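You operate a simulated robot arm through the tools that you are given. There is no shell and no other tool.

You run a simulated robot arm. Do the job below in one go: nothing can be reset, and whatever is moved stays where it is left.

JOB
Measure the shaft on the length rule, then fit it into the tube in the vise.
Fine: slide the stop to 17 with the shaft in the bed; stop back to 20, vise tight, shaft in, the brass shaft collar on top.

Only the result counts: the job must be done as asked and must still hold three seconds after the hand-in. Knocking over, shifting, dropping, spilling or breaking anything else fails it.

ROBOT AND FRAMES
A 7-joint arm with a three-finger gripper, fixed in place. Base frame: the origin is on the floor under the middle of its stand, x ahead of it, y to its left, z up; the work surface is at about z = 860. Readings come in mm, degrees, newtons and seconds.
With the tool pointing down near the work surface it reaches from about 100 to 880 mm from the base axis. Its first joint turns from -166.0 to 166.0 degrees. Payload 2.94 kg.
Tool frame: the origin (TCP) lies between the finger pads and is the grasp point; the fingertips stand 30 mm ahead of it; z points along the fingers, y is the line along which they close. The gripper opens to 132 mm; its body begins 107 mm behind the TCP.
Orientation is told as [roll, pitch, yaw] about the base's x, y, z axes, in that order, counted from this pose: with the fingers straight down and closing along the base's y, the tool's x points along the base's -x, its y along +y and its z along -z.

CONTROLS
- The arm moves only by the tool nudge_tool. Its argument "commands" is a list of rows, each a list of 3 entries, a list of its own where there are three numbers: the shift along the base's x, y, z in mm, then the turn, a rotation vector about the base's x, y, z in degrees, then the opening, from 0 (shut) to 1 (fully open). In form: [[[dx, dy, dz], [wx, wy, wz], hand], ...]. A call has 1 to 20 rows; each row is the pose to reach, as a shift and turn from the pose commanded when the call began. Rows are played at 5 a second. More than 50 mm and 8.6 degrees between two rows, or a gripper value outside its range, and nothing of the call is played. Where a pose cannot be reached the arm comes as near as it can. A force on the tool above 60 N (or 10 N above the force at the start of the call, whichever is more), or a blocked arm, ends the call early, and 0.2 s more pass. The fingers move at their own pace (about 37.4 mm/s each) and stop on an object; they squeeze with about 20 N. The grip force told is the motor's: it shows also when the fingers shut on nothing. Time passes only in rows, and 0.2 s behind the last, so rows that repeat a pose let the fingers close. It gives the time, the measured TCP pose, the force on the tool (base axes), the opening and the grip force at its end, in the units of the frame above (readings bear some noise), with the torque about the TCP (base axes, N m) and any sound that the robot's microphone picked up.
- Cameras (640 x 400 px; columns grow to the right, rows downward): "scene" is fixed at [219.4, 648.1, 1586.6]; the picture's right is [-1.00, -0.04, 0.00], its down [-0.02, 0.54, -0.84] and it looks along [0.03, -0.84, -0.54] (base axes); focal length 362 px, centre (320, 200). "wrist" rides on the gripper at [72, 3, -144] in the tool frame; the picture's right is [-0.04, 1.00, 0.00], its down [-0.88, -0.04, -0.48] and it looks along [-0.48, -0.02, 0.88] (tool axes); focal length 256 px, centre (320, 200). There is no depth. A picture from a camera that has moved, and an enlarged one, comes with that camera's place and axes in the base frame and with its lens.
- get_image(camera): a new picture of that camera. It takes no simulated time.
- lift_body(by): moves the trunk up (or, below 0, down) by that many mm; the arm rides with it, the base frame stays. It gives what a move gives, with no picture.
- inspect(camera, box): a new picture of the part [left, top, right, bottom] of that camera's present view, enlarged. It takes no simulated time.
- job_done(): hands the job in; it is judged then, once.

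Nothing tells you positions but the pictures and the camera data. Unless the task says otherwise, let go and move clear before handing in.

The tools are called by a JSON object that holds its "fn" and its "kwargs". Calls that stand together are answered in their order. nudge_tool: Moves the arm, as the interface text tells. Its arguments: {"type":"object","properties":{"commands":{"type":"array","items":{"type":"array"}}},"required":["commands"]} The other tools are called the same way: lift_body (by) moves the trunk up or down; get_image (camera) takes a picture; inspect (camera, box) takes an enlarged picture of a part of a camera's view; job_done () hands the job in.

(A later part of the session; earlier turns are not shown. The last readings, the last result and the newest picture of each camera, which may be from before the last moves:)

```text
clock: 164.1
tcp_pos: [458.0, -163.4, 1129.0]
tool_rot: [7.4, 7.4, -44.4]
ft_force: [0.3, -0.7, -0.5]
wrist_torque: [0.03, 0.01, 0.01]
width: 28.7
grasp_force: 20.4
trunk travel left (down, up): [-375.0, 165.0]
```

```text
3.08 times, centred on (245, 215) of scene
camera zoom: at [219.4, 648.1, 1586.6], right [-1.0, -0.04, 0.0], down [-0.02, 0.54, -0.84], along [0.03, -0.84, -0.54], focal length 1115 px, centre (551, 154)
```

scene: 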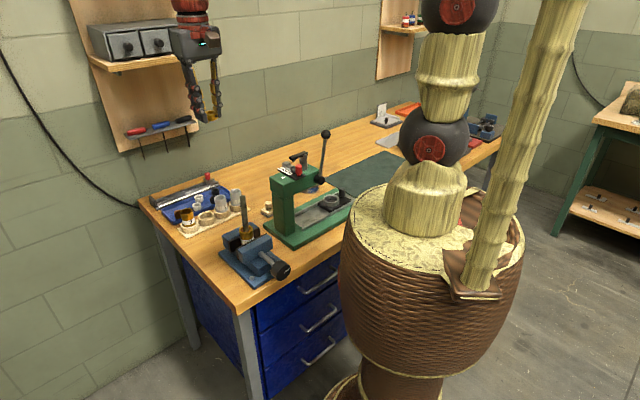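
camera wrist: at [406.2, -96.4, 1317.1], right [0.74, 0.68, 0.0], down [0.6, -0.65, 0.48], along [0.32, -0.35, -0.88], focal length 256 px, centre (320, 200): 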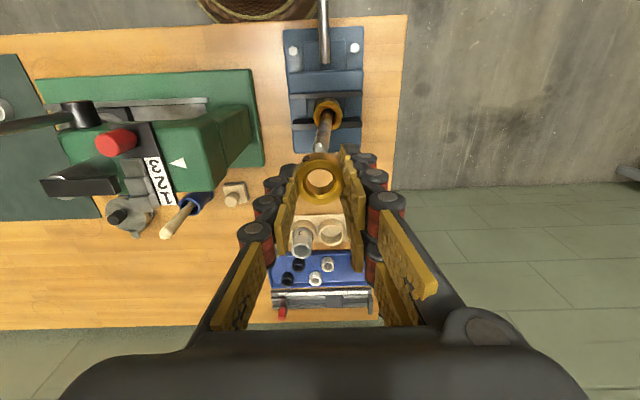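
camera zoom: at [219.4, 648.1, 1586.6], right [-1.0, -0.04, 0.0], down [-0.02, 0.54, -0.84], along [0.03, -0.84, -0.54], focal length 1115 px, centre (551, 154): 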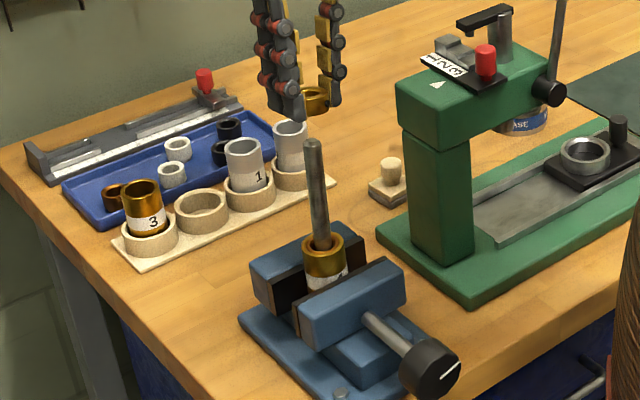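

The collar's axis nearly coincides with the shaft's; I shift 1.7 mm sideways and lower along the shaft direction until its tip enters the bore.

{"fn": "nudge_tool", "kwargs": {"commands": [[[-1.2, -1.1, 0], [0, 0, 0], 0.1], [[-1.2, 0.7, -10], [0, 0, 0], 0.1], [[-1.2, 2.5, -20], [0, 0, 0], 0.1], [[-1.2, 2.5, -20], [0, 0, 0], 0.1]]}}

{"fn": "inspect", "kwargs": {"camera": "wrist", "box": [260, 90, 380, 230]}}

{"fn": "inspect", "kwargs": {"camera": "scene", "box": [210, 165, 280, 255]}}

```text
clock: 165.1
tcp_pos: [455.0, -162.4, 1110.4]
tool_rot: [7.6, 7.3, -44.4]
ft_force: [-0.5, -0.6, 0.5]
wrist_torque: [-0.01, 0.02, 0.02]
width: 28.7
grasp_force: 20.0
trunk travel left (down, up): [-375.0, 165.0]
```

```text
2.86 times, centred on (320, 160) of wrist
camera zoom: at [406.8, -135.4, 1262.3], right [0.74, 0.67, 0.12], down [0.6, -0.72, 0.35], along [0.32, -0.18, -0.93], focal length 731 px, centre (320, 314)
```

zoom: 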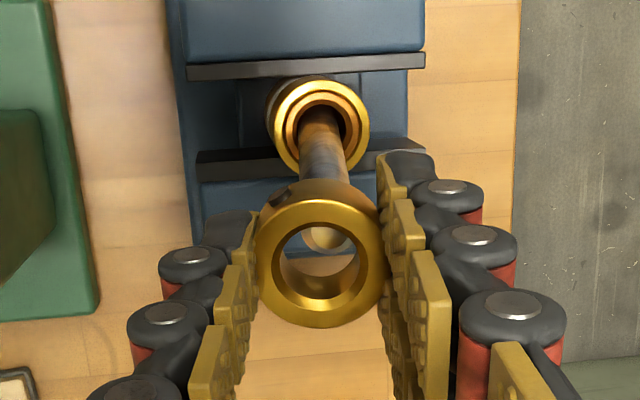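

```text
4.44 times, centred on (245, 210) of scene
camera zoom: at [219.4, 648.1, 1586.6], right [-1.0, -0.04, 0.0], down [-0.02, 0.54, -0.84], along [0.03, -0.84, -0.54], focal length 1611 px, centre (653, 156)
```

zoom: 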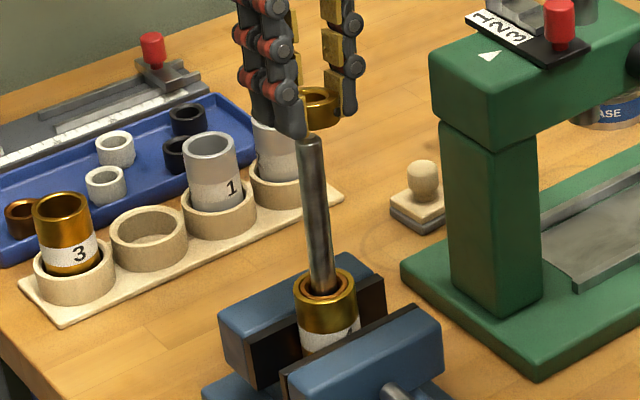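

The shaft's tip is visible through the collar's bore. I nudge 1.2 mm and lower 6 mm more.

{"fn": "nudge_tool", "kwargs": {"commands": [[[1.2, 0, 0], [0, 0, 0], 0.1], [[1.2, 0.6, -3], [0, 0, 0], 0.1], [[1.2, 1.1, -6], [0, 0, 0], 0.1], [[1.2, 1.1, -6], [0, 0, 0], 0.1]]}}

{"fn": "inspect", "kwargs": {"camera": "wrist", "box": [280, 120, 360, 210]}}

```text
clock: 166.1
tcp_pos: [457.0, -160.0, 1104.6]
tool_rot: [7.5, 7.4, -44.5]
ft_force: [-0.5, -1.3, -0.3]
wrist_torque: [0.01, -0.02, 0.01]
width: 28.7
grasp_force: 20.4
trunk travel left (down, up): [-375.0, 165.0]
```

```text
4.44 times, centred on (320, 165) of wrist
camera zoom: at [408.4, -133.9, 1256.1], right [0.74, 0.67, 0.12], down [0.6, -0.72, 0.35], along [0.32, -0.18, -0.93], focal length 1138 px, centre (320, 356)
```

zoom: 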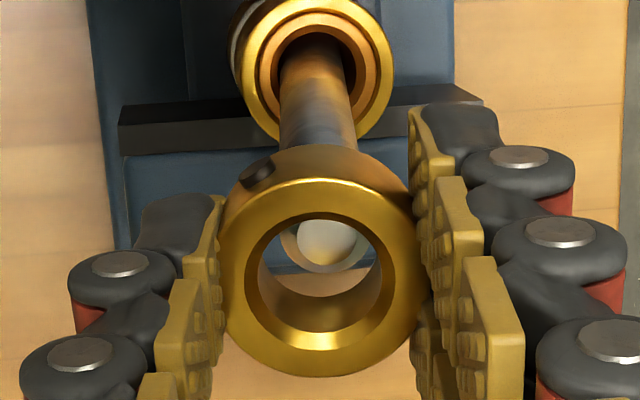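

The tip is centred in the collar's bore. I lower the collar over the shaft.

{"fn": "nudge_tool", "kwargs": {"commands": [[[0, 0.55, -3], [0, 0, 0], 0.1], [[0, 1.1, -6], [0, 0, 0], 0.1], [[0, 1.85, -10], [0, 0, 0], 0.1], [[0, 2.75, -15], [0, 0, 0], 0.1], [[0, 2.75, -15], [0, 0, 0], 0.1]]}}

{"fn": "inspect", "kwargs": {"camera": "wrist", "box": [280, 120, 360, 210]}}

{"fn": "inspect", "kwargs": {"camera": "scene", "box": [210, 165, 280, 255]}}

```text
clock: 167.3
tcp_pos: [456.9, -157.8, 1088.3]
tool_rot: [7.5, 7.4, -44.4]
ft_force: [0.5, 0.6, 0.9]
wrist_torque: [0.01, 0.05, 0.02]
width: 28.6
grasp_force: 20.2
trunk travel left (down, up): [-375.0, 165.0]
```

```text
4.44 times, centred on (320, 165) of wrist
camera zoom: at [408.4, -131.3, 1239.7], right [0.74, 0.67, 0.12], down [0.6, -0.72, 0.35], along [0.32, -0.18, -0.93], focal length 1138 px, centre (320, 356)
```

zoom: 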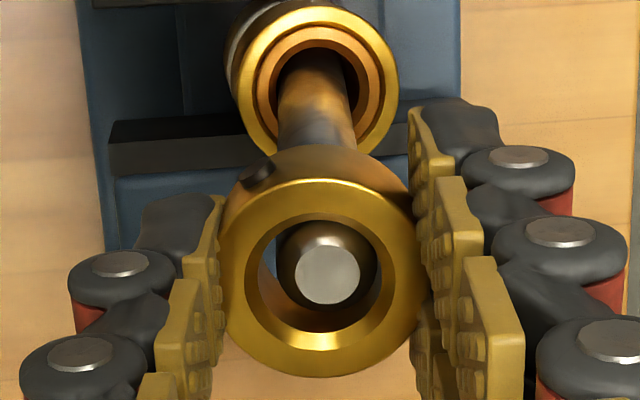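

```text
4.44 times, centred on (245, 210) of scene
camera zoom: at [219.4, 648.1, 1586.6], right [-1.0, -0.04, 0.0], down [-0.02, 0.54, -0.84], along [0.03, -0.84, -0.54], focal length 1611 px, centre (653, 156)
```

zoom: 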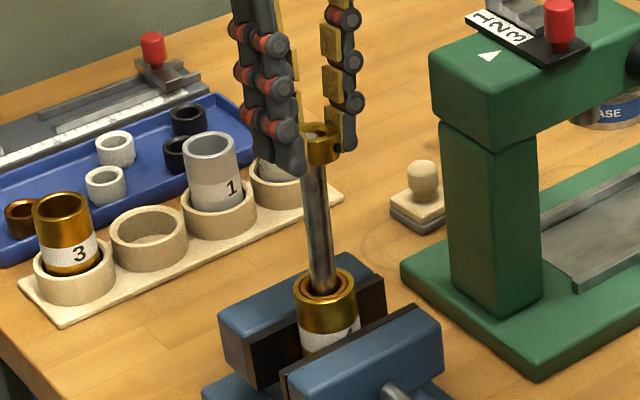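

The collar is threaded over the shaft with almost no force. I continue down along the shaft's axis.

{"fn": "nudge_tool", "kwargs": {"commands": [[[0, 0.9, -5], [0, 0, 0], 0.1], [[0, 1.85, -10], [0, 0, 0], 0.1], [[0, 2.8, -15], [0, 0, 0], 0.1], [[0, 3.7, -20], [0, 0, 0], 0.1], [[0, 4.6, -25], [0, 0, 0], 0.1], [[0, 4.6, -25], [0, 0, 0], 0.1]]}}

{"fn": "inspect", "kwargs": {"camera": "wrist", "box": [270, 100, 370, 230]}}

{"fn": "inspect", "kwargs": {"camera": "scene", "box": [210, 165, 280, 255]}}

```text
clock: 168.7
tcp_pos: [457.6, -153.4, 1062.9]
tool_rot: [7.5, 7.3, -44.4]
ft_force: [0.6, 0.7, 0.1]
wrist_torque: [-0.02, -0.02, 0.01]
width: 28.7
grasp_force: 20.5
trunk travel left (down, up): [-375.0, 165.0]
```

```text
3.08 times, centred on (320, 165) of wrist
camera zoom: at [408.8, -127.0, 1214.7], right [0.74, 0.67, 0.12], down [0.6, -0.72, 0.35], along [0.32, -0.18, -0.93], focal length 788 px, centre (320, 308)
```

zoom: 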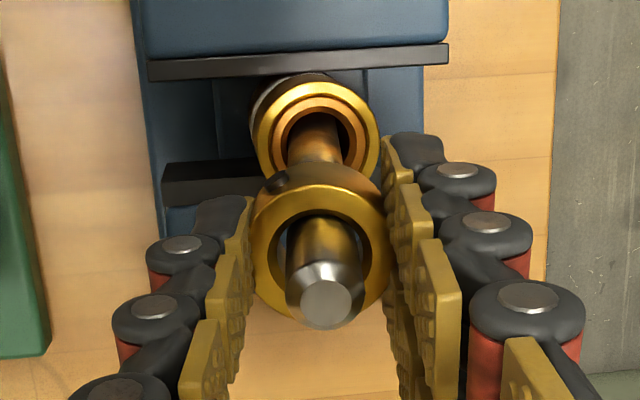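

```text
4.44 times, centred on (245, 210) of scene
camera zoom: at [219.4, 648.1, 1586.6], right [-1.0, -0.04, 0.0], down [-0.02, 0.54, -0.84], along [0.03, -0.84, -0.54], focal length 1611 px, centre (653, 156)
```

zoom: 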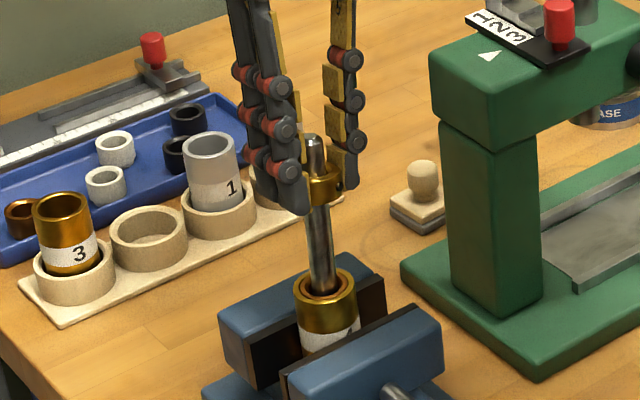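

The collar slides freely on the shaft. Now I bring shaft and collar upright together, pivoting about the bushing while lowering.

{"fn": "nudge_tool", "kwargs": {"commands": [[[-0.3, 4.2, -5.8], [-1.5, 0, 0], 0.1], [[-0.6, 7.4, -11.7], [-3, 0, 0], 0.1], [[-0.9, 10.3, -17.6], [-4.5, 0, 0], 0.1], [[-0.9, 10.3, -17.6], [-4.5, 0, 0], 0.1]]}}

{"fn": "inspect", "kwargs": {"camera": "wrist", "box": [270, 100, 370, 230]}}

```text
clock: 169.7
tcp_pos: [457.2, -142.5, 1045.7]
tool_rot: [4.2, 4.3, -44.7]
ft_force: [0.2, -0.8, -0.3]
wrist_torque: [-0.03, -0.04, 0.01]
width: 28.8
grasp_force: 20.4
trunk travel left (down, up): [-375.0, 165.0]
```

```text
3.08 times, centred on (320, 165) of wrist
camera zoom: at [407.4, -104.3, 1194.6], right [0.74, 0.67, 0.07], down [0.6, -0.69, 0.41], along [0.32, -0.26, -0.91], focal length 788 px, centre (320, 308)
```

zoom: 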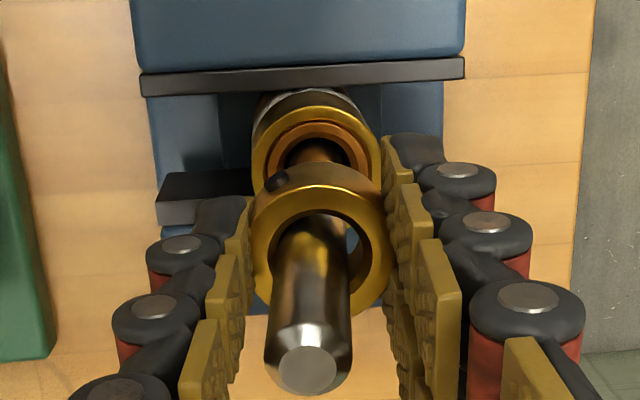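

{"fn": "nudge_tool", "kwargs": {"commands": [[[-0.2, 2.6, -5.9], [-1.5, 0, 0], 0.1], [[-0.4, 4.8, -11.9], [-3, 0, 0], 0.1], [[-0.6, 6.8, -17.9], [-4.5, 0, 0], 0.1], [[-0.8, 8.4, -23.9], [-6, 0, 0], 0.1], [[-0.8, 8.4, -23.9], [-6, 0, 0], 0.1]]}}

{"fn": "inspect", "kwargs": {"camera": "wrist", "box": [260, 90, 380, 250]}}

{"fn": "inspect", "kwargs": {"camera": "scene", "box": [210, 165, 280, 255]}}

```text
clock: 170.9
tcp_pos: [455.5, -134.3, 1021.0]
tool_rot: [0.1, 0.0, -44.9]
ft_force: [0.4, 0.3, 0.0]
wrist_torque: [-0.03, -0.03, 0.01]
width: 28.8
grasp_force: 20.0
trunk travel left (down, up): [-375.0, 165.0]
```

```text
2.50 times, centred on (320, 170) of wrist
camera zoom: at [407.0, -80.6, 1165.2], right [0.74, 0.68, 0.0], down [0.6, -0.65, 0.48], along [0.32, -0.35, -0.88], focal length 640 px, centre (320, 275)
```

zoom: 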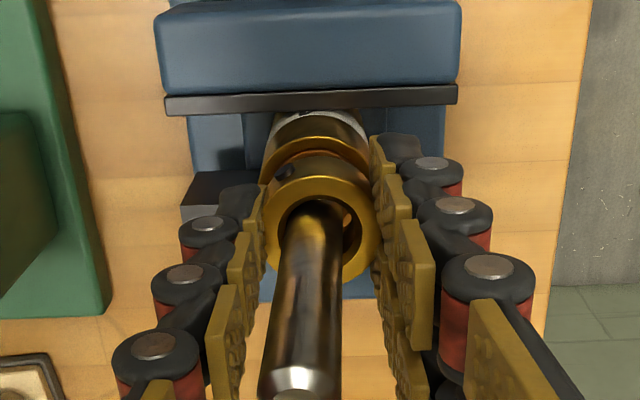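

```text
4.44 times, centred on (245, 210) of scene
camera zoom: at [219.4, 648.1, 1586.6], right [-1.0, -0.04, 0.0], down [-0.02, 0.54, -0.84], along [0.03, -0.84, -0.54], focal length 1611 px, centre (653, 156)
```

zoom: 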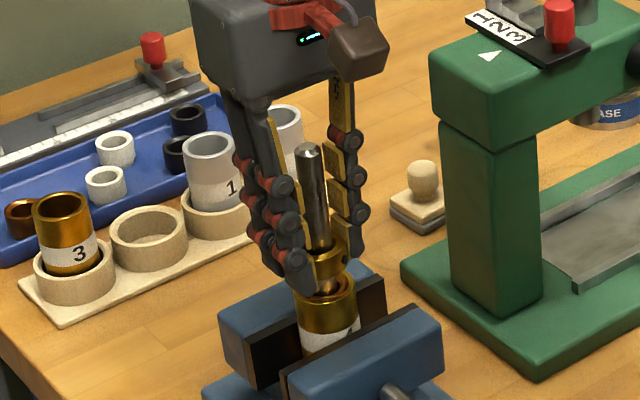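

Collar and shaft are upright, just above the tube's rim. I lower the last stretch and feel for the rim.

{"fn": "nudge_tool", "kwargs": {"commands": [[[0, 0, -4], [0, 0, 0], 0.1], [[0, 0, -8], [0, 0, 0], 0.1], [[0, 0, -10], [0, 0, 0], 0.1], [[0, 0, -10], [0, 0, 0], 0.1]]}}

{"fn": "inspect", "kwargs": {"camera": "wrist", "box": [280, 100, 360, 200]}}

{"fn": "inspect", "kwargs": {"camera": "scene", "box": [220, 180, 270, 250]}}

```text
clock: 171.9
tcp_pos: [455.3, -133.1, 1011.6]
tool_rot: [0.0, -0.1, -44.9]
ft_force: [-0.1, -0.2, 0.1]
wrist_torque: [0.03, 0.01, -0.02]
width: 28.5
grasp_force: 20.1
trunk travel left (down, up): [-375.0, 165.0]
```

```text
4.00 times, centred on (320, 150) of wrist
camera zoom: at [406.8, -80.0, 1155.8], right [0.74, 0.68, 0.0], down [0.6, -0.65, 0.48], along [0.32, -0.35, -0.88], focal length 1024 px, centre (320, 400)
```

zoom: 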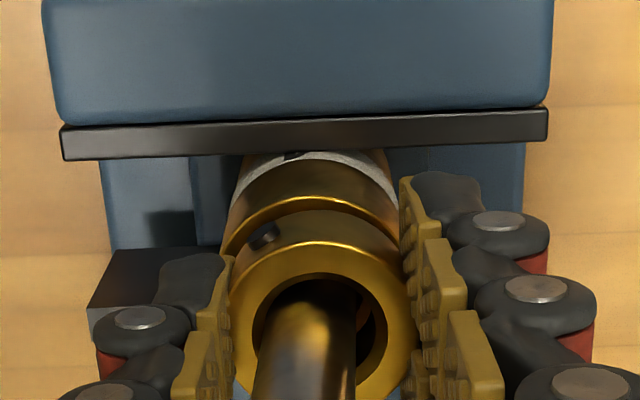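

```text
5.71 times, centred on (245, 215) of scene
camera zoom: at [219.4, 648.1, 1586.6], right [-1.0, -0.04, 0.0], down [-0.02, 0.54, -0.84], along [0.03, -0.84, -0.54], focal length 2071 px, centre (749, 114)
```

zoom: 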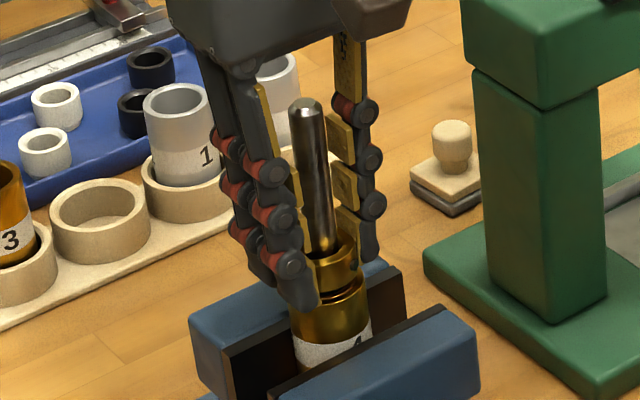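

The collar is a few millimetres above the rim and about 2.5 mm off-centre from the tube; I shift it over the tube's axis and lower until it seats.

{"fn": "nudge_tool", "kwargs": {"commands": [[[-0.2, -1.2, 0], [0, 0, 0], 0.1], [[-0.35, -2.4, 0], [0, 0, 0], 0.1], [[-0.35, -2.4, -2], [0, 0, 0], 0.1], [[-0.35, -2.4, -3.5], [0, 0, 0], 0.1], [[-0.35, -2.4, -3.5], [0, 0, 0], 0.1]]}}

{"fn": "inspect", "kwargs": {"camera": "wrist", "box": [280, 100, 360, 200]}}

```text
clock: 173.1
tcp_pos: [454.4, -135.1, 1008.3]
tool_rot: [0.0, 0.0, -45.0]
ft_force: [0.0, -0.6, 0.2]
wrist_torque: [0.0, -0.04, 0.0]
width: 28.7
grasp_force: 20.5
trunk travel left (down, up): [-375.0, 165.0]
```

```text
4.00 times, centred on (320, 150) of wrist
camera zoom: at [405.6, -82.6, 1152.7], right [0.74, 0.68, 0.0], down [0.6, -0.65, 0.48], along [0.32, -0.35, -0.88], focal length 1024 px, centre (320, 400)
```

zoom: 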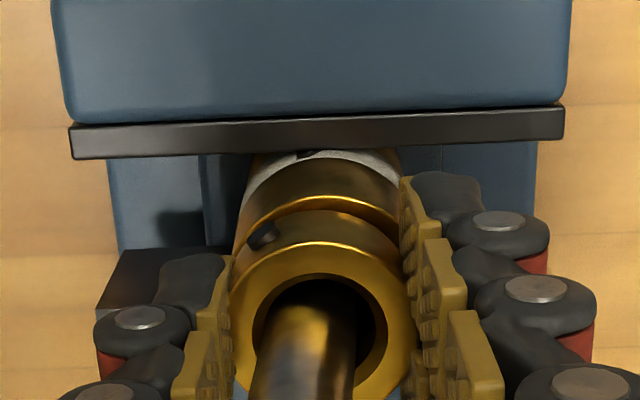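

{"fn": "nudge_tool", "kwargs": {"commands": [[[0, 0, -1], [0, 0, 0], 0.1], [[0, 0, -2], [0, 0, 0], 0.1], [[0, 0, -2], [0, 0, 0], 0.1]]}}

{"fn": "nudge_tool", "kwargs": {"commands": [[[0, 0, -1], [0, 0, 0], 0.1], [[0, 0, -1], [0, 0, 0], 0.1]]}}

{"fn": "inspect", "kwargs": {"camera": "wrist", "box": [280, 100, 360, 200]}}

{"fn": "inspect", "kwargs": {"camera": "scene", "box": [220, 180, 270, 250]}}

```text
clock: 173.9
tcp_pos: [454.4, -136.1, 1006.5]
tool_rot: [0.1, 0.0, -44.9]
ft_force: [-0.3, -1.0, -1.0]
wrist_torque: [0.02, 0.0, 0.01]
width: 28.7
grasp_force: 19.9
trunk travel left (down, up): [-375.0, 165.0]
```

```text
clock: 174.5
tcp_pos: [455.0, -136.6, 1006.2]
tool_rot: [0.1, 0.1, -44.8]
ft_force: [0.1, -0.2, 0.6]
wrist_torque: [0.01, -0.03, 0.05]
width: 29.0
grasp_force: 20.1
trunk travel left (down, up): [-375.0, 165.0]
```

```text
4.00 times, centred on (320, 150) of wrist
camera zoom: at [405.8, -83.4, 1149.6], right [0.74, 0.68, 0.0], down [0.6, -0.65, 0.48], along [0.32, -0.35, -0.88], focal length 1024 px, centre (320, 400)
```

zoom: 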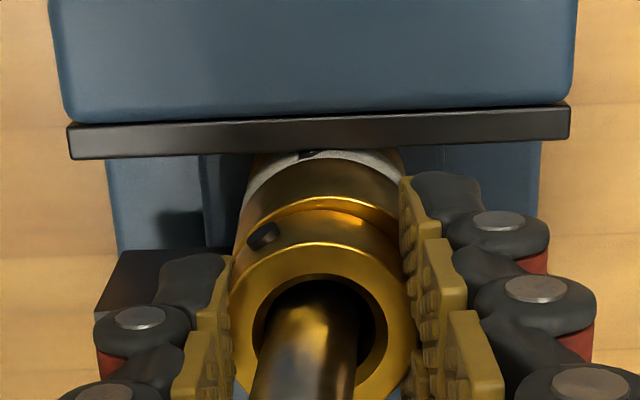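

```text
5.71 times, centred on (245, 215) of scene
camera zoom: at [219.4, 648.1, 1586.6], right [-1.0, -0.04, 0.0], down [-0.02, 0.54, -0.84], along [0.03, -0.84, -0.54], focal length 2071 px, centre (749, 114)
```

zoom: 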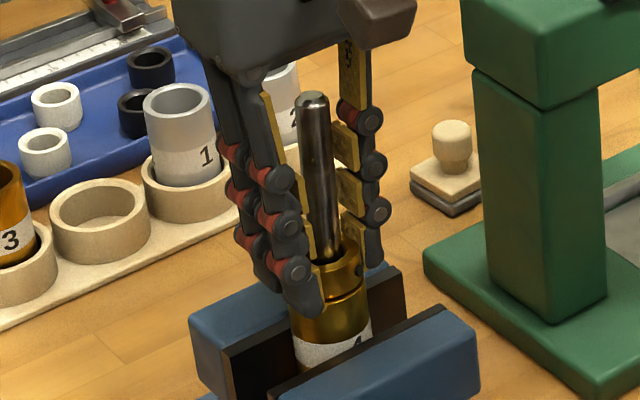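

{"fn": "nudge_tool", "kwargs": {"commands": [[[0, 0, -1], [0, 0, 0], 0.1], [[0, 0, -1.5], [0, 0, 0], 0.1], [[0, 0, -1.5], [0, 0, 0], 0.1]]}}

{"fn": "nudge_tool", "kwargs": {"commands": [[[0, 0, -1], [0, 0, 0], 0.1], [[0, 0, -1], [0, 0, 0], 0.1]]}}

{"fn": "inspect", "kwargs": {"camera": "wrist", "box": [280, 100, 360, 200]}}

```text
clock: 175.3
tcp_pos: [455.8, -137.7, 1004.3]
tool_rot: [0.0, -0.1, -44.9]
ft_force: [-0.7, 2.8, 13.6]
wrist_torque: [0.07, -0.02, 0.03]
width: 28.5
grasp_force: 20.2
trunk travel left (down, up): [-375.0, 165.0]
```

```text
clock: 175.9
tcp_pos: [456.5, -137.4, 1003.5]
tool_rot: [0.1, -0.2, -44.9]
ft_force: [1.5, 3.0, 26.6]
wrist_torque: [0.42, 0.96, -0.06]
width: 28.6
grasp_force: 20.9
trunk travel left (down, up): [-375.0, 165.0]
```

```text
4.00 times, centred on (320, 150) of wrist
camera zoom: at [407.2, -83.9, 1148.4], right [0.74, 0.68, 0.0], down [0.59, -0.65, 0.48], along [0.33, -0.35, -0.88], focal length 1024 px, centre (320, 400)
```

zoom: 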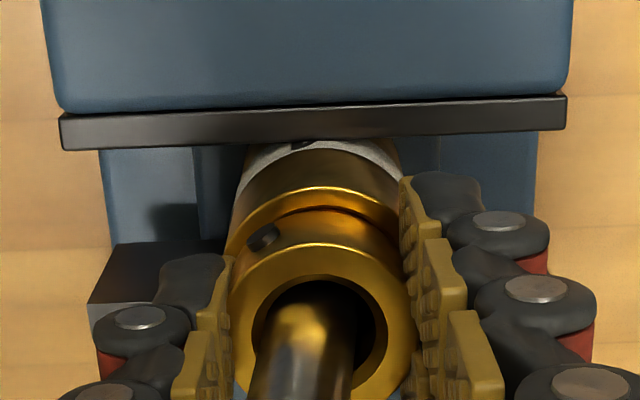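

The collar is on the rim (contact felt). I relieve the pressure and open the fingers.

{"fn": "nudge_tool", "kwargs": {"commands": [[[0, 0, 1.5], [0, 0, 0], 0.1], [[0, 0, 1.5], [0, 0, 0], 0.24], [[0, 0, 1.5], [0, 0, 0], 0.3], [[0, 0, 1.5], [0, 0, 0], 0.35], [[0, 0, 1.5], [0, 0, 0], 0.35]]}}

{"fn": "inspect", "kwargs": {"camera": "wrist", "box": [260, 100, 380, 250]}}

{"fn": "inspect", "kwargs": {"camera": "scene", "box": [220, 180, 270, 250]}}

```text
clock: 177.1
tcp_pos: [453.7, -135.9, 1003.9]
tool_rot: [0.0, 0.0, -44.9]
ft_force: [-0.3, -0.7, -0.1]
wrist_torque: [0.0, -0.01, -0.02]
width: 46.1
grasp_force: 0.1
trunk travel left (down, up): [-375.0, 165.0]
```

```text
2.67 times, centred on (320, 175) of wrist
camera zoom: at [406.6, -83.6, 1148.3], right [0.74, 0.68, 0.0], down [0.6, -0.65, 0.47], along [0.32, -0.35, -0.88], focal length 683 px, centre (320, 267)
```

zoom: 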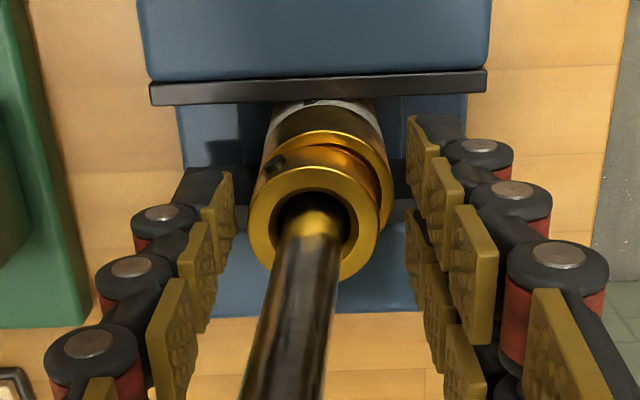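

```text
5.71 times, centred on (245, 215) of scene
camera zoom: at [219.4, 648.1, 1586.6], right [-1.0, -0.04, 0.0], down [-0.02, 0.54, -0.84], along [0.03, -0.84, -0.54], focal length 2071 px, centre (749, 114)
```

zoom: 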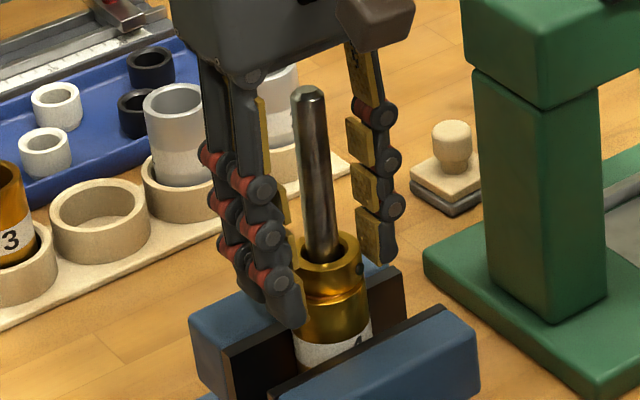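

The collar rests flat on the tube around the shaft. I open wider so nothing touches the shaft, then lift straight up.

{"fn": "nudge_tool", "kwargs": {"commands": [[[0, 0, 0], [0, 0, 0], 0.62], [[0, 0, 0], [0, 0, 0], 0.62], [[0, 0, 0], [0, 0, 0], 0.62]]}}

{"fn": "get_image", "kwargs": {"camera": "wrist"}}

```text
clock: 177.9
tcp_pos: [456.3, -136.9, 1004.4]
tool_rot: [0.0, 0.0, -45.0]
ft_force: [-0.5, 0.3, 0.4]
wrist_torque: [0.0, -0.01, 0.01]
width: 81.5
grasp_force: 0.2
trunk travel left (down, up): [-375.0, 165.0]
```

```text
taken
camera wrist: at [406.9, -83.6, 1148.7], right [0.74, 0.68, 0.0], down [0.6, -0.65, 0.48], along [0.32, -0.35, -0.88], focal length 256 px, centre (320, 200)
```

wrist: 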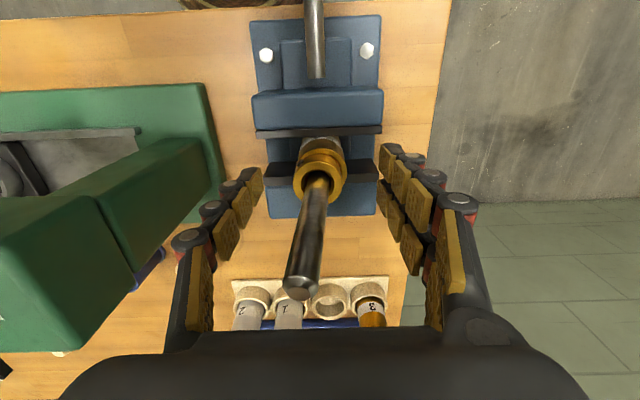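

{"fn": "nudge_tool", "kwargs": {"commands": [[[0, 0, 20], [0, 0, 0], 0.62], [[0, 0, 50], [0, 0, 0], 0.62], [[0, 0, 85], [0, 0, 0], 0.62], [[0, 0, 120], [0, 0, 0], 0.62], [[0, 0, 155], [0, 0, 0], 0.62], [[20, -20, 185], [0, 0, 0], 0.62], [[45, -45, 200], [0, 0, 0], 0.62], [[45, -45, 200], [0, 0, 0], 0.62]]}}

{"fn": "get_image", "kwargs": {"camera": "wrist"}}

{"fn": "inspect", "kwargs": {"camera": "scene", "box": [205, 180, 295, 290]}}

{"fn": "inspect", "kwargs": {"camera": "wrist", "box": [260, 20, 380, 180]}}

```text
clock: 179.7
tcp_pos: [500.4, -181.3, 1206.5]
tool_rot: [-0.1, 0.0, -44.9]
ft_force: [-0.1, -0.1, 1.4]
wrist_torque: [0.02, -0.01, 0.01]
width: 82.1
grasp_force: 0.0
trunk travel left (down, up): [-375.0, 165.0]
```

```text
taken
camera wrist: at [450.7, -128.0, 1351.8], right [0.74, 0.68, 0.0], down [0.6, -0.65, 0.48], along [0.32, -0.35, -0.88], focal length 256 px, centre (320, 200)
```

wrist: 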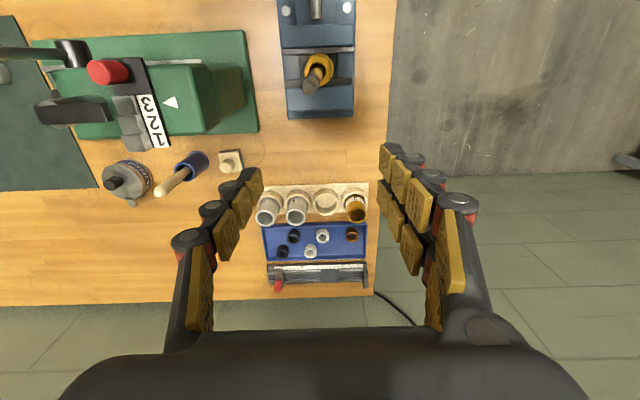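

```text
3.64 times, centred on (250, 235) of scene
camera zoom: at [219.4, 648.1, 1586.6], right [-1.0, -0.04, 0.0], down [-0.02, 0.54, -0.84], along [0.03, -0.84, -0.54], focal length 1318 px, centre (574, 73)
```

zoom: 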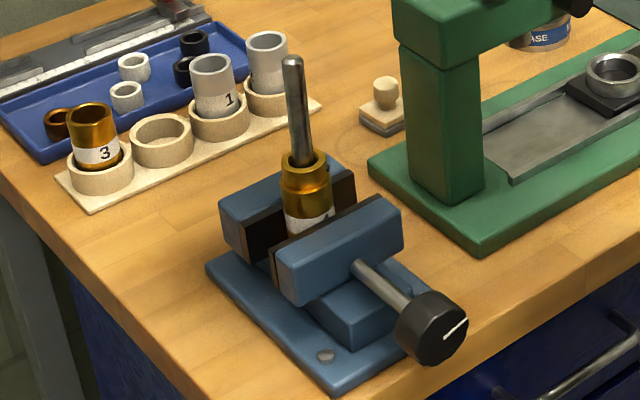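

```text
2.50 times, centred on (320, 100) of wrist
camera zoom: at [450.7, -128.0, 1351.8], right [0.74, 0.68, 0.0], down [0.6, -0.65, 0.48], along [0.32, -0.35, -0.88], focal length 640 px, centre (320, 450)
```

zoom: 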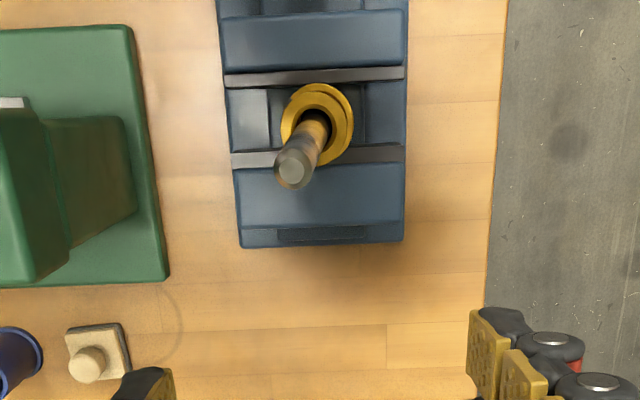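

{"fn": "inspect", "kwargs": {"camera": "wrist", "box": [290, 40, 350, 100]}}

{"fn": "inspect", "kwargs": {"camera": "scene", "box": [228, 190, 268, 240]}}

{"fn": "inspect", "kwargs": {"camera": "wrist", "box": [250, 225, 390, 300]}}

{"fn": "get_image", "kwargs": {"camera": "scene"}}

```text
6.67 times, centred on (320, 70) of wrist
camera zoom: at [450.7, -128.0, 1351.8], right [0.74, 0.68, 0.0], down [0.6, -0.65, 0.48], along [0.32, -0.35, -0.88], focal length 1707 px, centre (320, 1067)
```

zoom: 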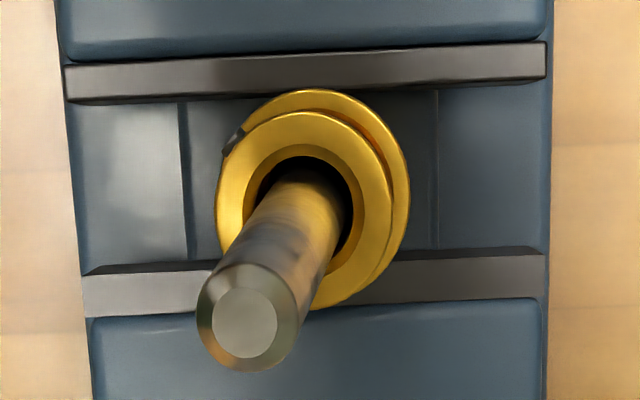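

```text
8.00 times, centred on (248, 215) of scene
camera zoom: at [219.4, 648.1, 1586.6], right [-1.0, -0.04, 0.0], down [-0.02, 0.54, -0.84], along [0.03, -0.84, -0.54], focal length 2900 px, centre (896, 80)
```

zoom: 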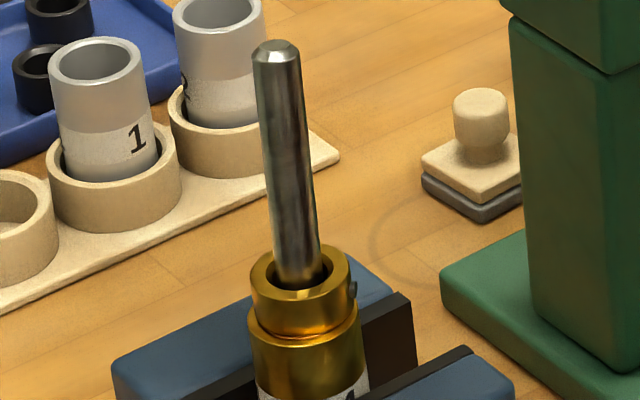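

```text
4.57 times, centred on (320, 262) of wrist
camera zoom: at [450.7, -128.0, 1351.8], right [0.74, 0.68, 0.0], down [0.6, -0.65, 0.48], along [0.32, -0.35, -0.88], focal length 1170 px, centre (320, -86)
```

zoom: 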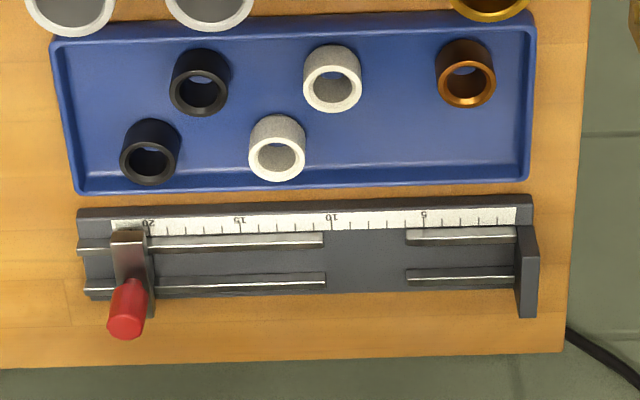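

```text
taken
```

scene: 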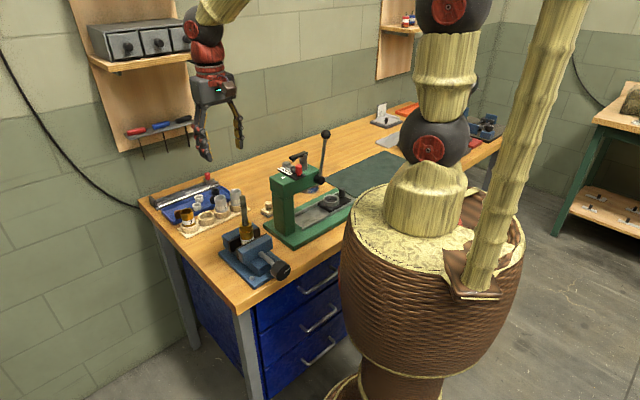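

Everything looks in place: stop at 20, vise tight, shaft in, brass collar around it on the tube. The shaft leans noticeably though, so I want a side view between the jaws to judge how it sits. I yaw the hand for that, staying high.

{"fn": "nudge_tool", "kwargs": {"commands": [[[4, 3, 0], [0, 0, -7.5], 0.5], [[8, 6, 0], [0, 0, -15], 0.4], [[12, 9, 0], [0, 0, -22.5], 0.3], [[16, 12, 0], [0, 0, -30], 0.2], [[20, 15, 0], [0, 0, -37.5], 0.2], [[24, 18, 0], [0, 0, -45], 0.2], [[28, 21, 0], [0, 0, -52.5], 0.2], [[32, 24, 0], [0, 0, -60], 0.2], [[36, 27, 0], [0, 0, -67.5], 0.2], [[40, 30, 0], [0, 0, -75], 0.2], [[44, 33, 0], [0, 0, -82.5], 0.2], [[48, 36, 0], [0, 0, -90], 0.2], [[48, 36, 0], [0, 0, -90], 0.2]]}}

{"fn": "get_image", "kwargs": {"camera": "wrist"}}

```text
clock: 182.5
tcp_pos: [548.9, -145.2, 1204.8]
tool_rot: [0.0, 0.0, -134.9]
ft_force: [0.0, 0.0, 1.3]
wrist_torque: [-0.01, -0.04, -0.02]
width: 26.6
grasp_force: 0.0
trunk travel left (down, up): [-375.0, 165.0]
```

```text
taken
camera wrist: at [602.5, -96.7, 1349.1], right [0.68, -0.74, 0.0], down [-0.65, -0.59, 0.48], along [-0.35, -0.32, -0.88], focal length 256 px, centre (320, 200)
```

wrist: 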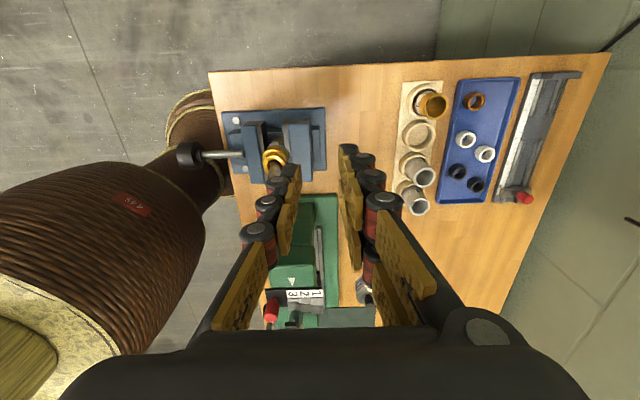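

{"fn": "nudge_tool", "kwargs": {"commands": [[[4, 19, 0], [-4.6, 4.6, 0], 0.2], [[8, 38, 0], [-9.2, 9.2, 0], 0.2], [[12, 57, -10], [-13.8, 13.8, 0], 0.2], [[17, 76, -30], [-18.4, 18.4, 0], 0.2], [[21, 95, -60], [-23, 23, 0], 0.2], [[25, 114, -95], [-27.6, 27.6, 0], 0.2], [[30, 133, -130], [-31.8, 31.8, 0], 0.2], [[30, 133, -165], [-31.8, 31.8, 0], 0.2], [[30, 133, -190], [-31.8, 31.8, 0], 0.2], [[30, 133, -190], [-31.8, 31.8, 0], 0.2]]}}

{"fn": "get_image", "kwargs": {"camera": "wrist"}}

```text
clock: 184.7
tcp_pos: [580.4, -11.9, 1013.7]
tool_rot: [0.0, -44.9, -134.9]
ft_force: [0.2, -0.4, -0.2]
wrist_torque: [-0.01, 0.02, 0.0]
width: 26.6
grasp_force: 0.0
trunk travel left (down, up): [-375.0, 165.0]
```

```text
taken
camera wrist: at [690.8, 94.0, 1064.3], right [0.69, -0.73, 0.03], down [-0.23, -0.18, 0.96], along [-0.69, -0.66, -0.29], focal length 256 px, centre (320, 200)
```

wrist: 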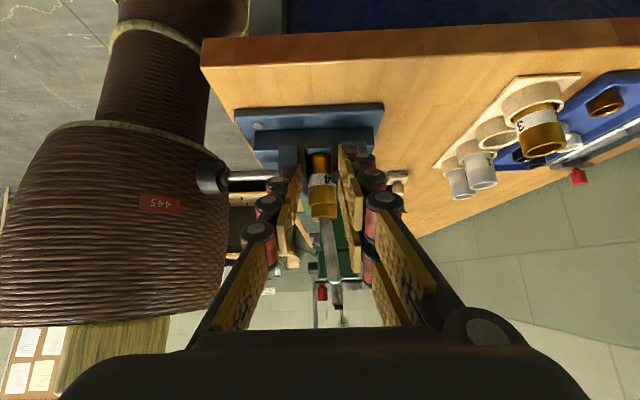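

{"fn": "nudge_tool", "kwargs": {"commands": [[[0, 0, 0], [0, 0, 0], 0.9], [[0, 0, 0], [0, 0, 0], 0.9], [[0, 0, 0], [0, 0, 0], 0.9], [[0, 0, 0], [0, 0, 0], 0.9], [[0, 0, 0], [0, 0, 0], 0.9]]}}

{"fn": "inspect", "kwargs": {"camera": "wrist", "box": [240, 100, 400, 320]}}

{"fn": "inspect", "kwargs": {"camera": "wrist", "box": [270, 120, 370, 220]}}

```text
clock: 185.9
tcp_pos: [580.1, -11.9, 1013.0]
tool_rot: [-0.1, -45.0, -134.9]
ft_force: [-0.4, 0.3, -0.6]
wrist_torque: [0.02, -0.03, -0.01]
width: 112.6
grasp_force: 0.0
trunk travel left (down, up): [-375.0, 165.0]
```

```text
1.82 times, centred on (320, 210) of wrist
camera zoom: at [690.7, 93.8, 1064.3], right [0.69, -0.73, 0.03], down [-0.23, -0.18, 0.96], along [-0.69, -0.66, -0.29], focal length 465 px, centre (320, 182)
```

zoom: 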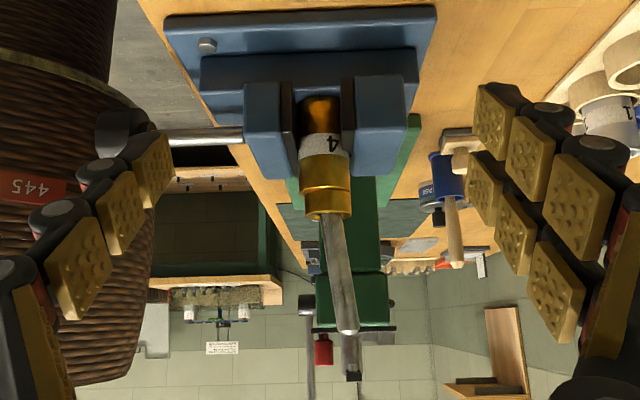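

```text
4.00 times, centred on (320, 170) of wrist
camera zoom: at [690.7, 93.8, 1064.3], right [0.69, -0.73, 0.03], down [-0.23, -0.18, 0.96], along [-0.69, -0.66, -0.29], focal length 1024 px, centre (320, 320)
```

zoom: 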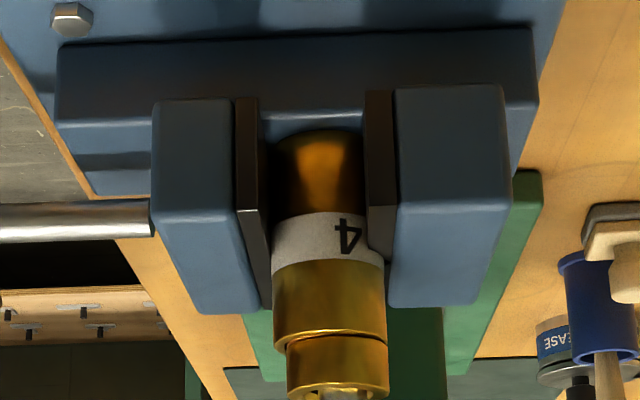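

From the side I can confirm the tube (69 mm tall) stands on the vise's guide and the shaft goes all the way to the bottom, with the collar flat on the rim. To be tidy I'd like the shaft upright rather than leaning, so I go back to a tool-down pose.

{"fn": "nudge_tool", "kwargs": {"commands": [[[0, 0, 40], [0, 0, 0], 0.9], [[0, 0, 80], [0, 0, 0], 0.9], [[0, 0, 110], [4.6, -4.6, 0], 0.8], [[-3, -15, 140], [9.2, -9.2, 0], 0.7], [[-8, -35, 165], [13.8, -13.8, 0], 0.62], [[-13, -57, 180], [18.4, -18.4, 0], 0.62], [[-18, -80, 190], [23, -23, 0], 0.62], [[-24, -105, 190], [27.6, -27.6, 0], 0.62], [[-30, -133, 190], [31.8, -31.8, 0], 0.62], [[-30, -133, 190], [31.8, -31.8, 0], 0.62]]}}

{"fn": "nudge_tool", "kwargs": {"commands": [[[-4, -3, 0], [0, 0, 7.5], 0.62], [[-8, -6, 0], [0, 0, 15], 0.62], [[-12, -9, 0], [0, 0, 22.5], 0.62], [[-16, -12, 0], [0, 0, 30], 0.62], [[-20, -15, 0], [0, 0, 37.5], 0.62], [[-24, -18, 0], [0, 0, 45], 0.62], [[-28, -21, 0], [0, 0, 52.5], 0.62], [[-32, -24, 0], [0, 0, 60], 0.62], [[-36, -27, 0], [0, 0, 67.5], 0.62], [[-40, -30, 0], [0, 0, 75], 0.62], [[-44, -33, 0], [0, 0, 82.5], 0.62], [[-48, -36, 0], [0, 0, 90], 0.62], [[-48, -36, 0], [0, 0, 97.5], 0.62], [[-48, -36, 0], [0, 0, 105], 0.62], [[-48, -36, 0], [0, 0, 112.5], 0.62], [[-48, -36, 0], [0, 0, 120], 0.62], [[-48, -36, 0], [0, 0, 127.5], 0.62], [[-48, -36, 0], [0, 0, 135], 0.62], [[-48, -36, 0], [0, 0, 135], 0.62]]}}

{"fn": "get_image", "kwargs": {"camera": "wrist"}}

{"fn": "inspect", "kwargs": {"camera": "scene", "box": [205, 180, 295, 290]}}

```text
clock: 188.1
tcp_pos: [550.2, -145.1, 1206.9]
tool_rot: [0.1, 0.2, -134.8]
ft_force: [0.7, -0.1, 0.2]
wrist_torque: [-0.01, 0.02, 0.0]
width: 82.0
grasp_force: 0.1
trunk travel left (down, up): [-375.0, 165.0]
```

```text
clock: 192.1
tcp_pos: [499.8, -181.1, 1205.7]
tool_rot: [0.1, 0.0, 0.2]
ft_force: [-0.1, -0.3, -0.4]
wrist_torque: [-0.01, 0.0, -0.03]
width: 82.0
grasp_force: 0.1
trunk travel left (down, up): [-375.0, 165.0]
```

```text
taken
camera wrist: at [428.4, -178.2, 1349.0], right [0.04, 1.0, 0.0], down [0.88, -0.04, 0.48], along [0.47, -0.02, -0.88], focal length 256 px, centre (320, 200)
```

wrist: 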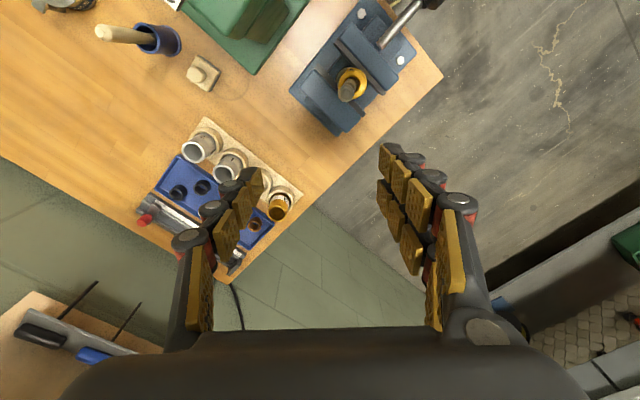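

```text
3.64 times, centred on (250, 235) of scene
camera zoom: at [219.4, 648.1, 1586.6], right [-1.0, -0.04, 0.0], down [-0.02, 0.54, -0.84], along [0.03, -0.84, -0.54], focal length 1318 px, centre (574, 73)
```

zoom: 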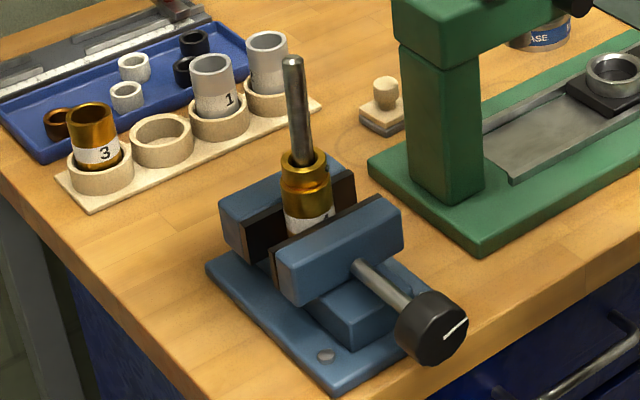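

{"fn": "nudge_tool", "kwargs": {"commands": [[[-15, 15, -30], [0, 0, 0], 0.65], [[-30, 30, -60], [0, 0, 0], 0.65], [[-43.5, 44, -80], [0, 0, 0], 0.65], [[-43.5, 44, -80], [0, 0, 0], 0.65]]}}

{"fn": "get_image", "kwargs": {"camera": "wrist"}}

{"fn": "inspect", "kwargs": {"camera": "wrist", "box": [260, 100, 380, 220]}}

```text
clock: 193.1
tcp_pos: [456.9, -134.1, 1124.6]
tool_rot: [0.0, 0.0, 0.2]
ft_force: [-0.9, -0.2, 0.4]
wrist_torque: [0.02, 0.0, 0.04]
width: 85.8
grasp_force: 0.1
trunk travel left (down, up): [-375.0, 165.0]
```

```text
taken
camera wrist: at [384.7, -131.5, 1268.2], right [0.04, 1.0, 0.0], down [0.88, -0.04, 0.48], along [0.48, -0.02, -0.88], focal length 256 px, centre (320, 200)
```

wrist: 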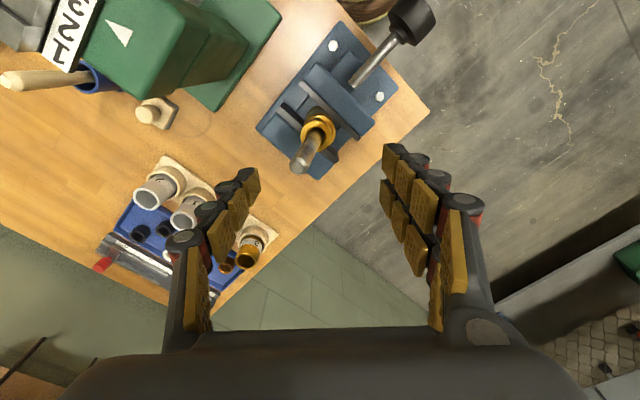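

```text
3.33 times, centred on (320, 160) of wrist
camera zoom: at [384.7, -131.5, 1268.2], right [0.04, 1.0, 0.0], down [0.88, -0.04, 0.48], along [0.48, -0.02, -0.88], focal length 853 px, centre (320, 333)
```

zoom: 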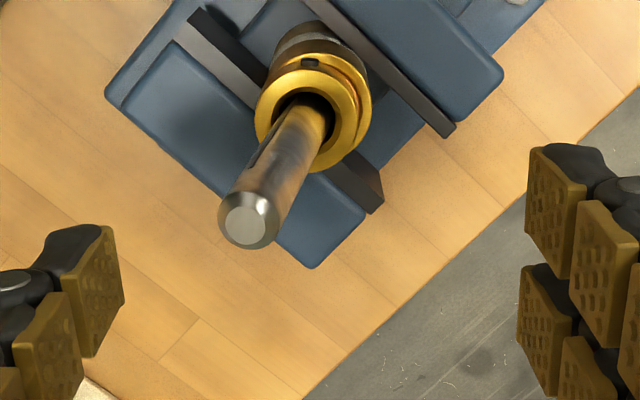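

The shaft leans toward the single finger's side (-Y). With the tool centred on the tube's axis, closing the fingers loosely around the shaft's upper part will stand it upright. I descend around it with fingers wide open.

{"fn": "nudge_tool", "kwargs": {"commands": [[[0, -0.4, -20], [0, 0, 0], 0.65], [[0, -0.8, -40], [0, 0, 0], 0.65], [[0, -0.8, -60], [0, 0, 0], 0.65], [[0, -0.8, -64], [0, 0, 0], 0.65], [[0, -0.8, -64], [0, 0, 0], 0.65]]}}

{"fn": "get_image", "kwargs": {"camera": "wrist"}}

```text
clock: 194.3
tcp_pos: [454.5, -137.9, 1062.1]
tool_rot: [0.0, 0.0, 0.1]
ft_force: [0.9, -0.1, -0.1]
wrist_torque: [0.01, 0.0, 0.01]
width: 85.9
grasp_force: 0.1
trunk travel left (down, up): [-375.0, 165.0]
```

```text
taken
camera wrist: at [382.5, -134.1, 1206.2], right [0.04, 1.0, 0.0], down [0.88, -0.04, 0.48], along [0.47, -0.02, -0.88], focal length 256 px, centre (320, 200)
```

wrist: 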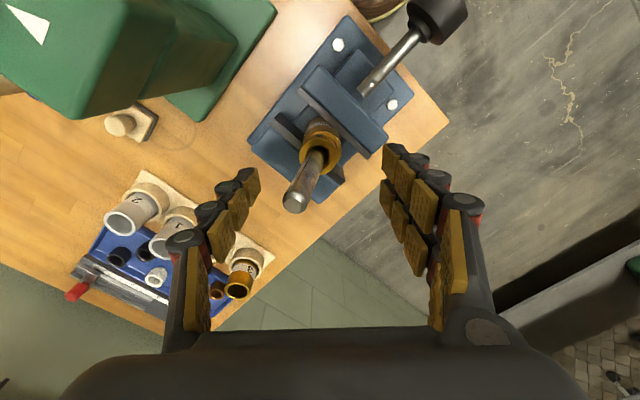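

{"fn": "inspect", "kwargs": {"camera": "wrist", "box": [260, 100, 380, 220]}}

```text
3.33 times, centred on (320, 160) of wrist
camera zoom: at [382.5, -134.1, 1206.2], right [0.04, 1.0, 0.0], down [0.88, -0.04, 0.48], along [0.47, -0.02, -0.88], focal length 853 px, centre (320, 333)
```

zoom: 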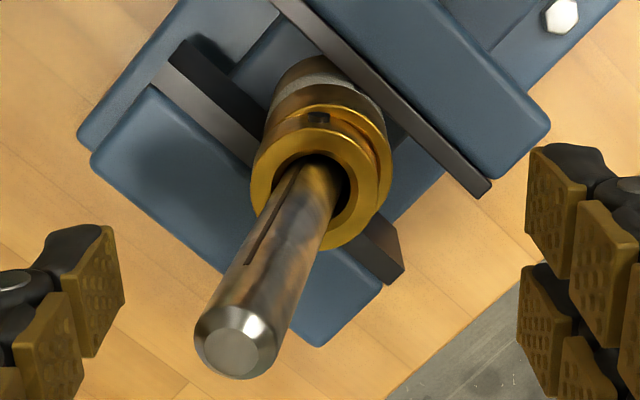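

Aligned well. I centre by 2 mm and close the fingers gently to a loose cage of ~17 mm around the shaft.

{"fn": "nudge_tool", "kwargs": {"commands": [[[1, 0.9, 0], [0, 0, 0], 0.55], [[2, 1.8, 0], [0, 0, 0], 0.45], [[2, 1.8, 0], [0, 0, 0], 0.35], [[2, 1.8, 0], [0, 0, 0], 0.28], [[2, 1.8, 0], [0, 0, 0], 0.22], [[2, 1.8, 0], [0, 0, 0], 0.17], [[2, 1.8, 0], [0, 0, 0], 0.14], [[2, 1.8, 0], [0, 0, 0], 0.135], [[2, 1.8, 0], [0, 0, 0], 0.135], [[2, 1.8, 0], [0, 0, 0], 0.135]]}}

{"fn": "inspect", "kwargs": {"camera": "wrist", "box": [250, 90, 390, 310]}}

{"fn": "inspect", "kwargs": {"camera": "scene", "box": [215, 180, 280, 260]}}

```text
clock: 196.5
tcp_pos: [457.5, -135.2, 1061.5]
tool_rot: [0.0, 0.0, 0.1]
ft_force: [0.5, -0.4, 0.2]
wrist_torque: [-0.05, 0.01, -0.01]
width: 18.0
grasp_force: 0.2
trunk travel left (down, up): [-375.0, 165.0]
```

```text
1.82 times, centred on (320, 200) of wrist
camera zoom: at [385.3, -132.6, 1205.7], right [0.04, 1.0, 0.0], down [0.88, -0.04, 0.48], along [0.47, -0.02, -0.88], focal length 465 px, centre (320, 200)
```

zoom: 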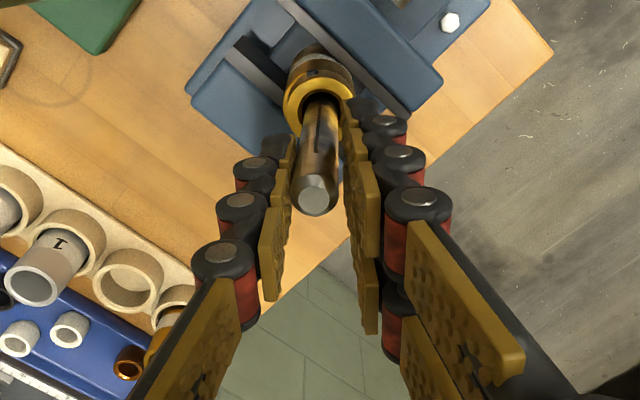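

```text
5.00 times, centred on (248, 220) of scene
camera zoom: at [219.4, 648.1, 1586.6], right [-1.0, -0.04, 0.0], down [-0.02, 0.54, -0.84], along [0.03, -0.84, -0.54], focal length 1812 px, centre (682, 100)
```

zoom: 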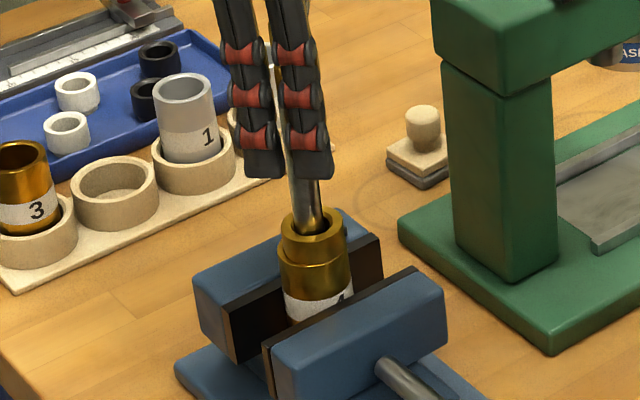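

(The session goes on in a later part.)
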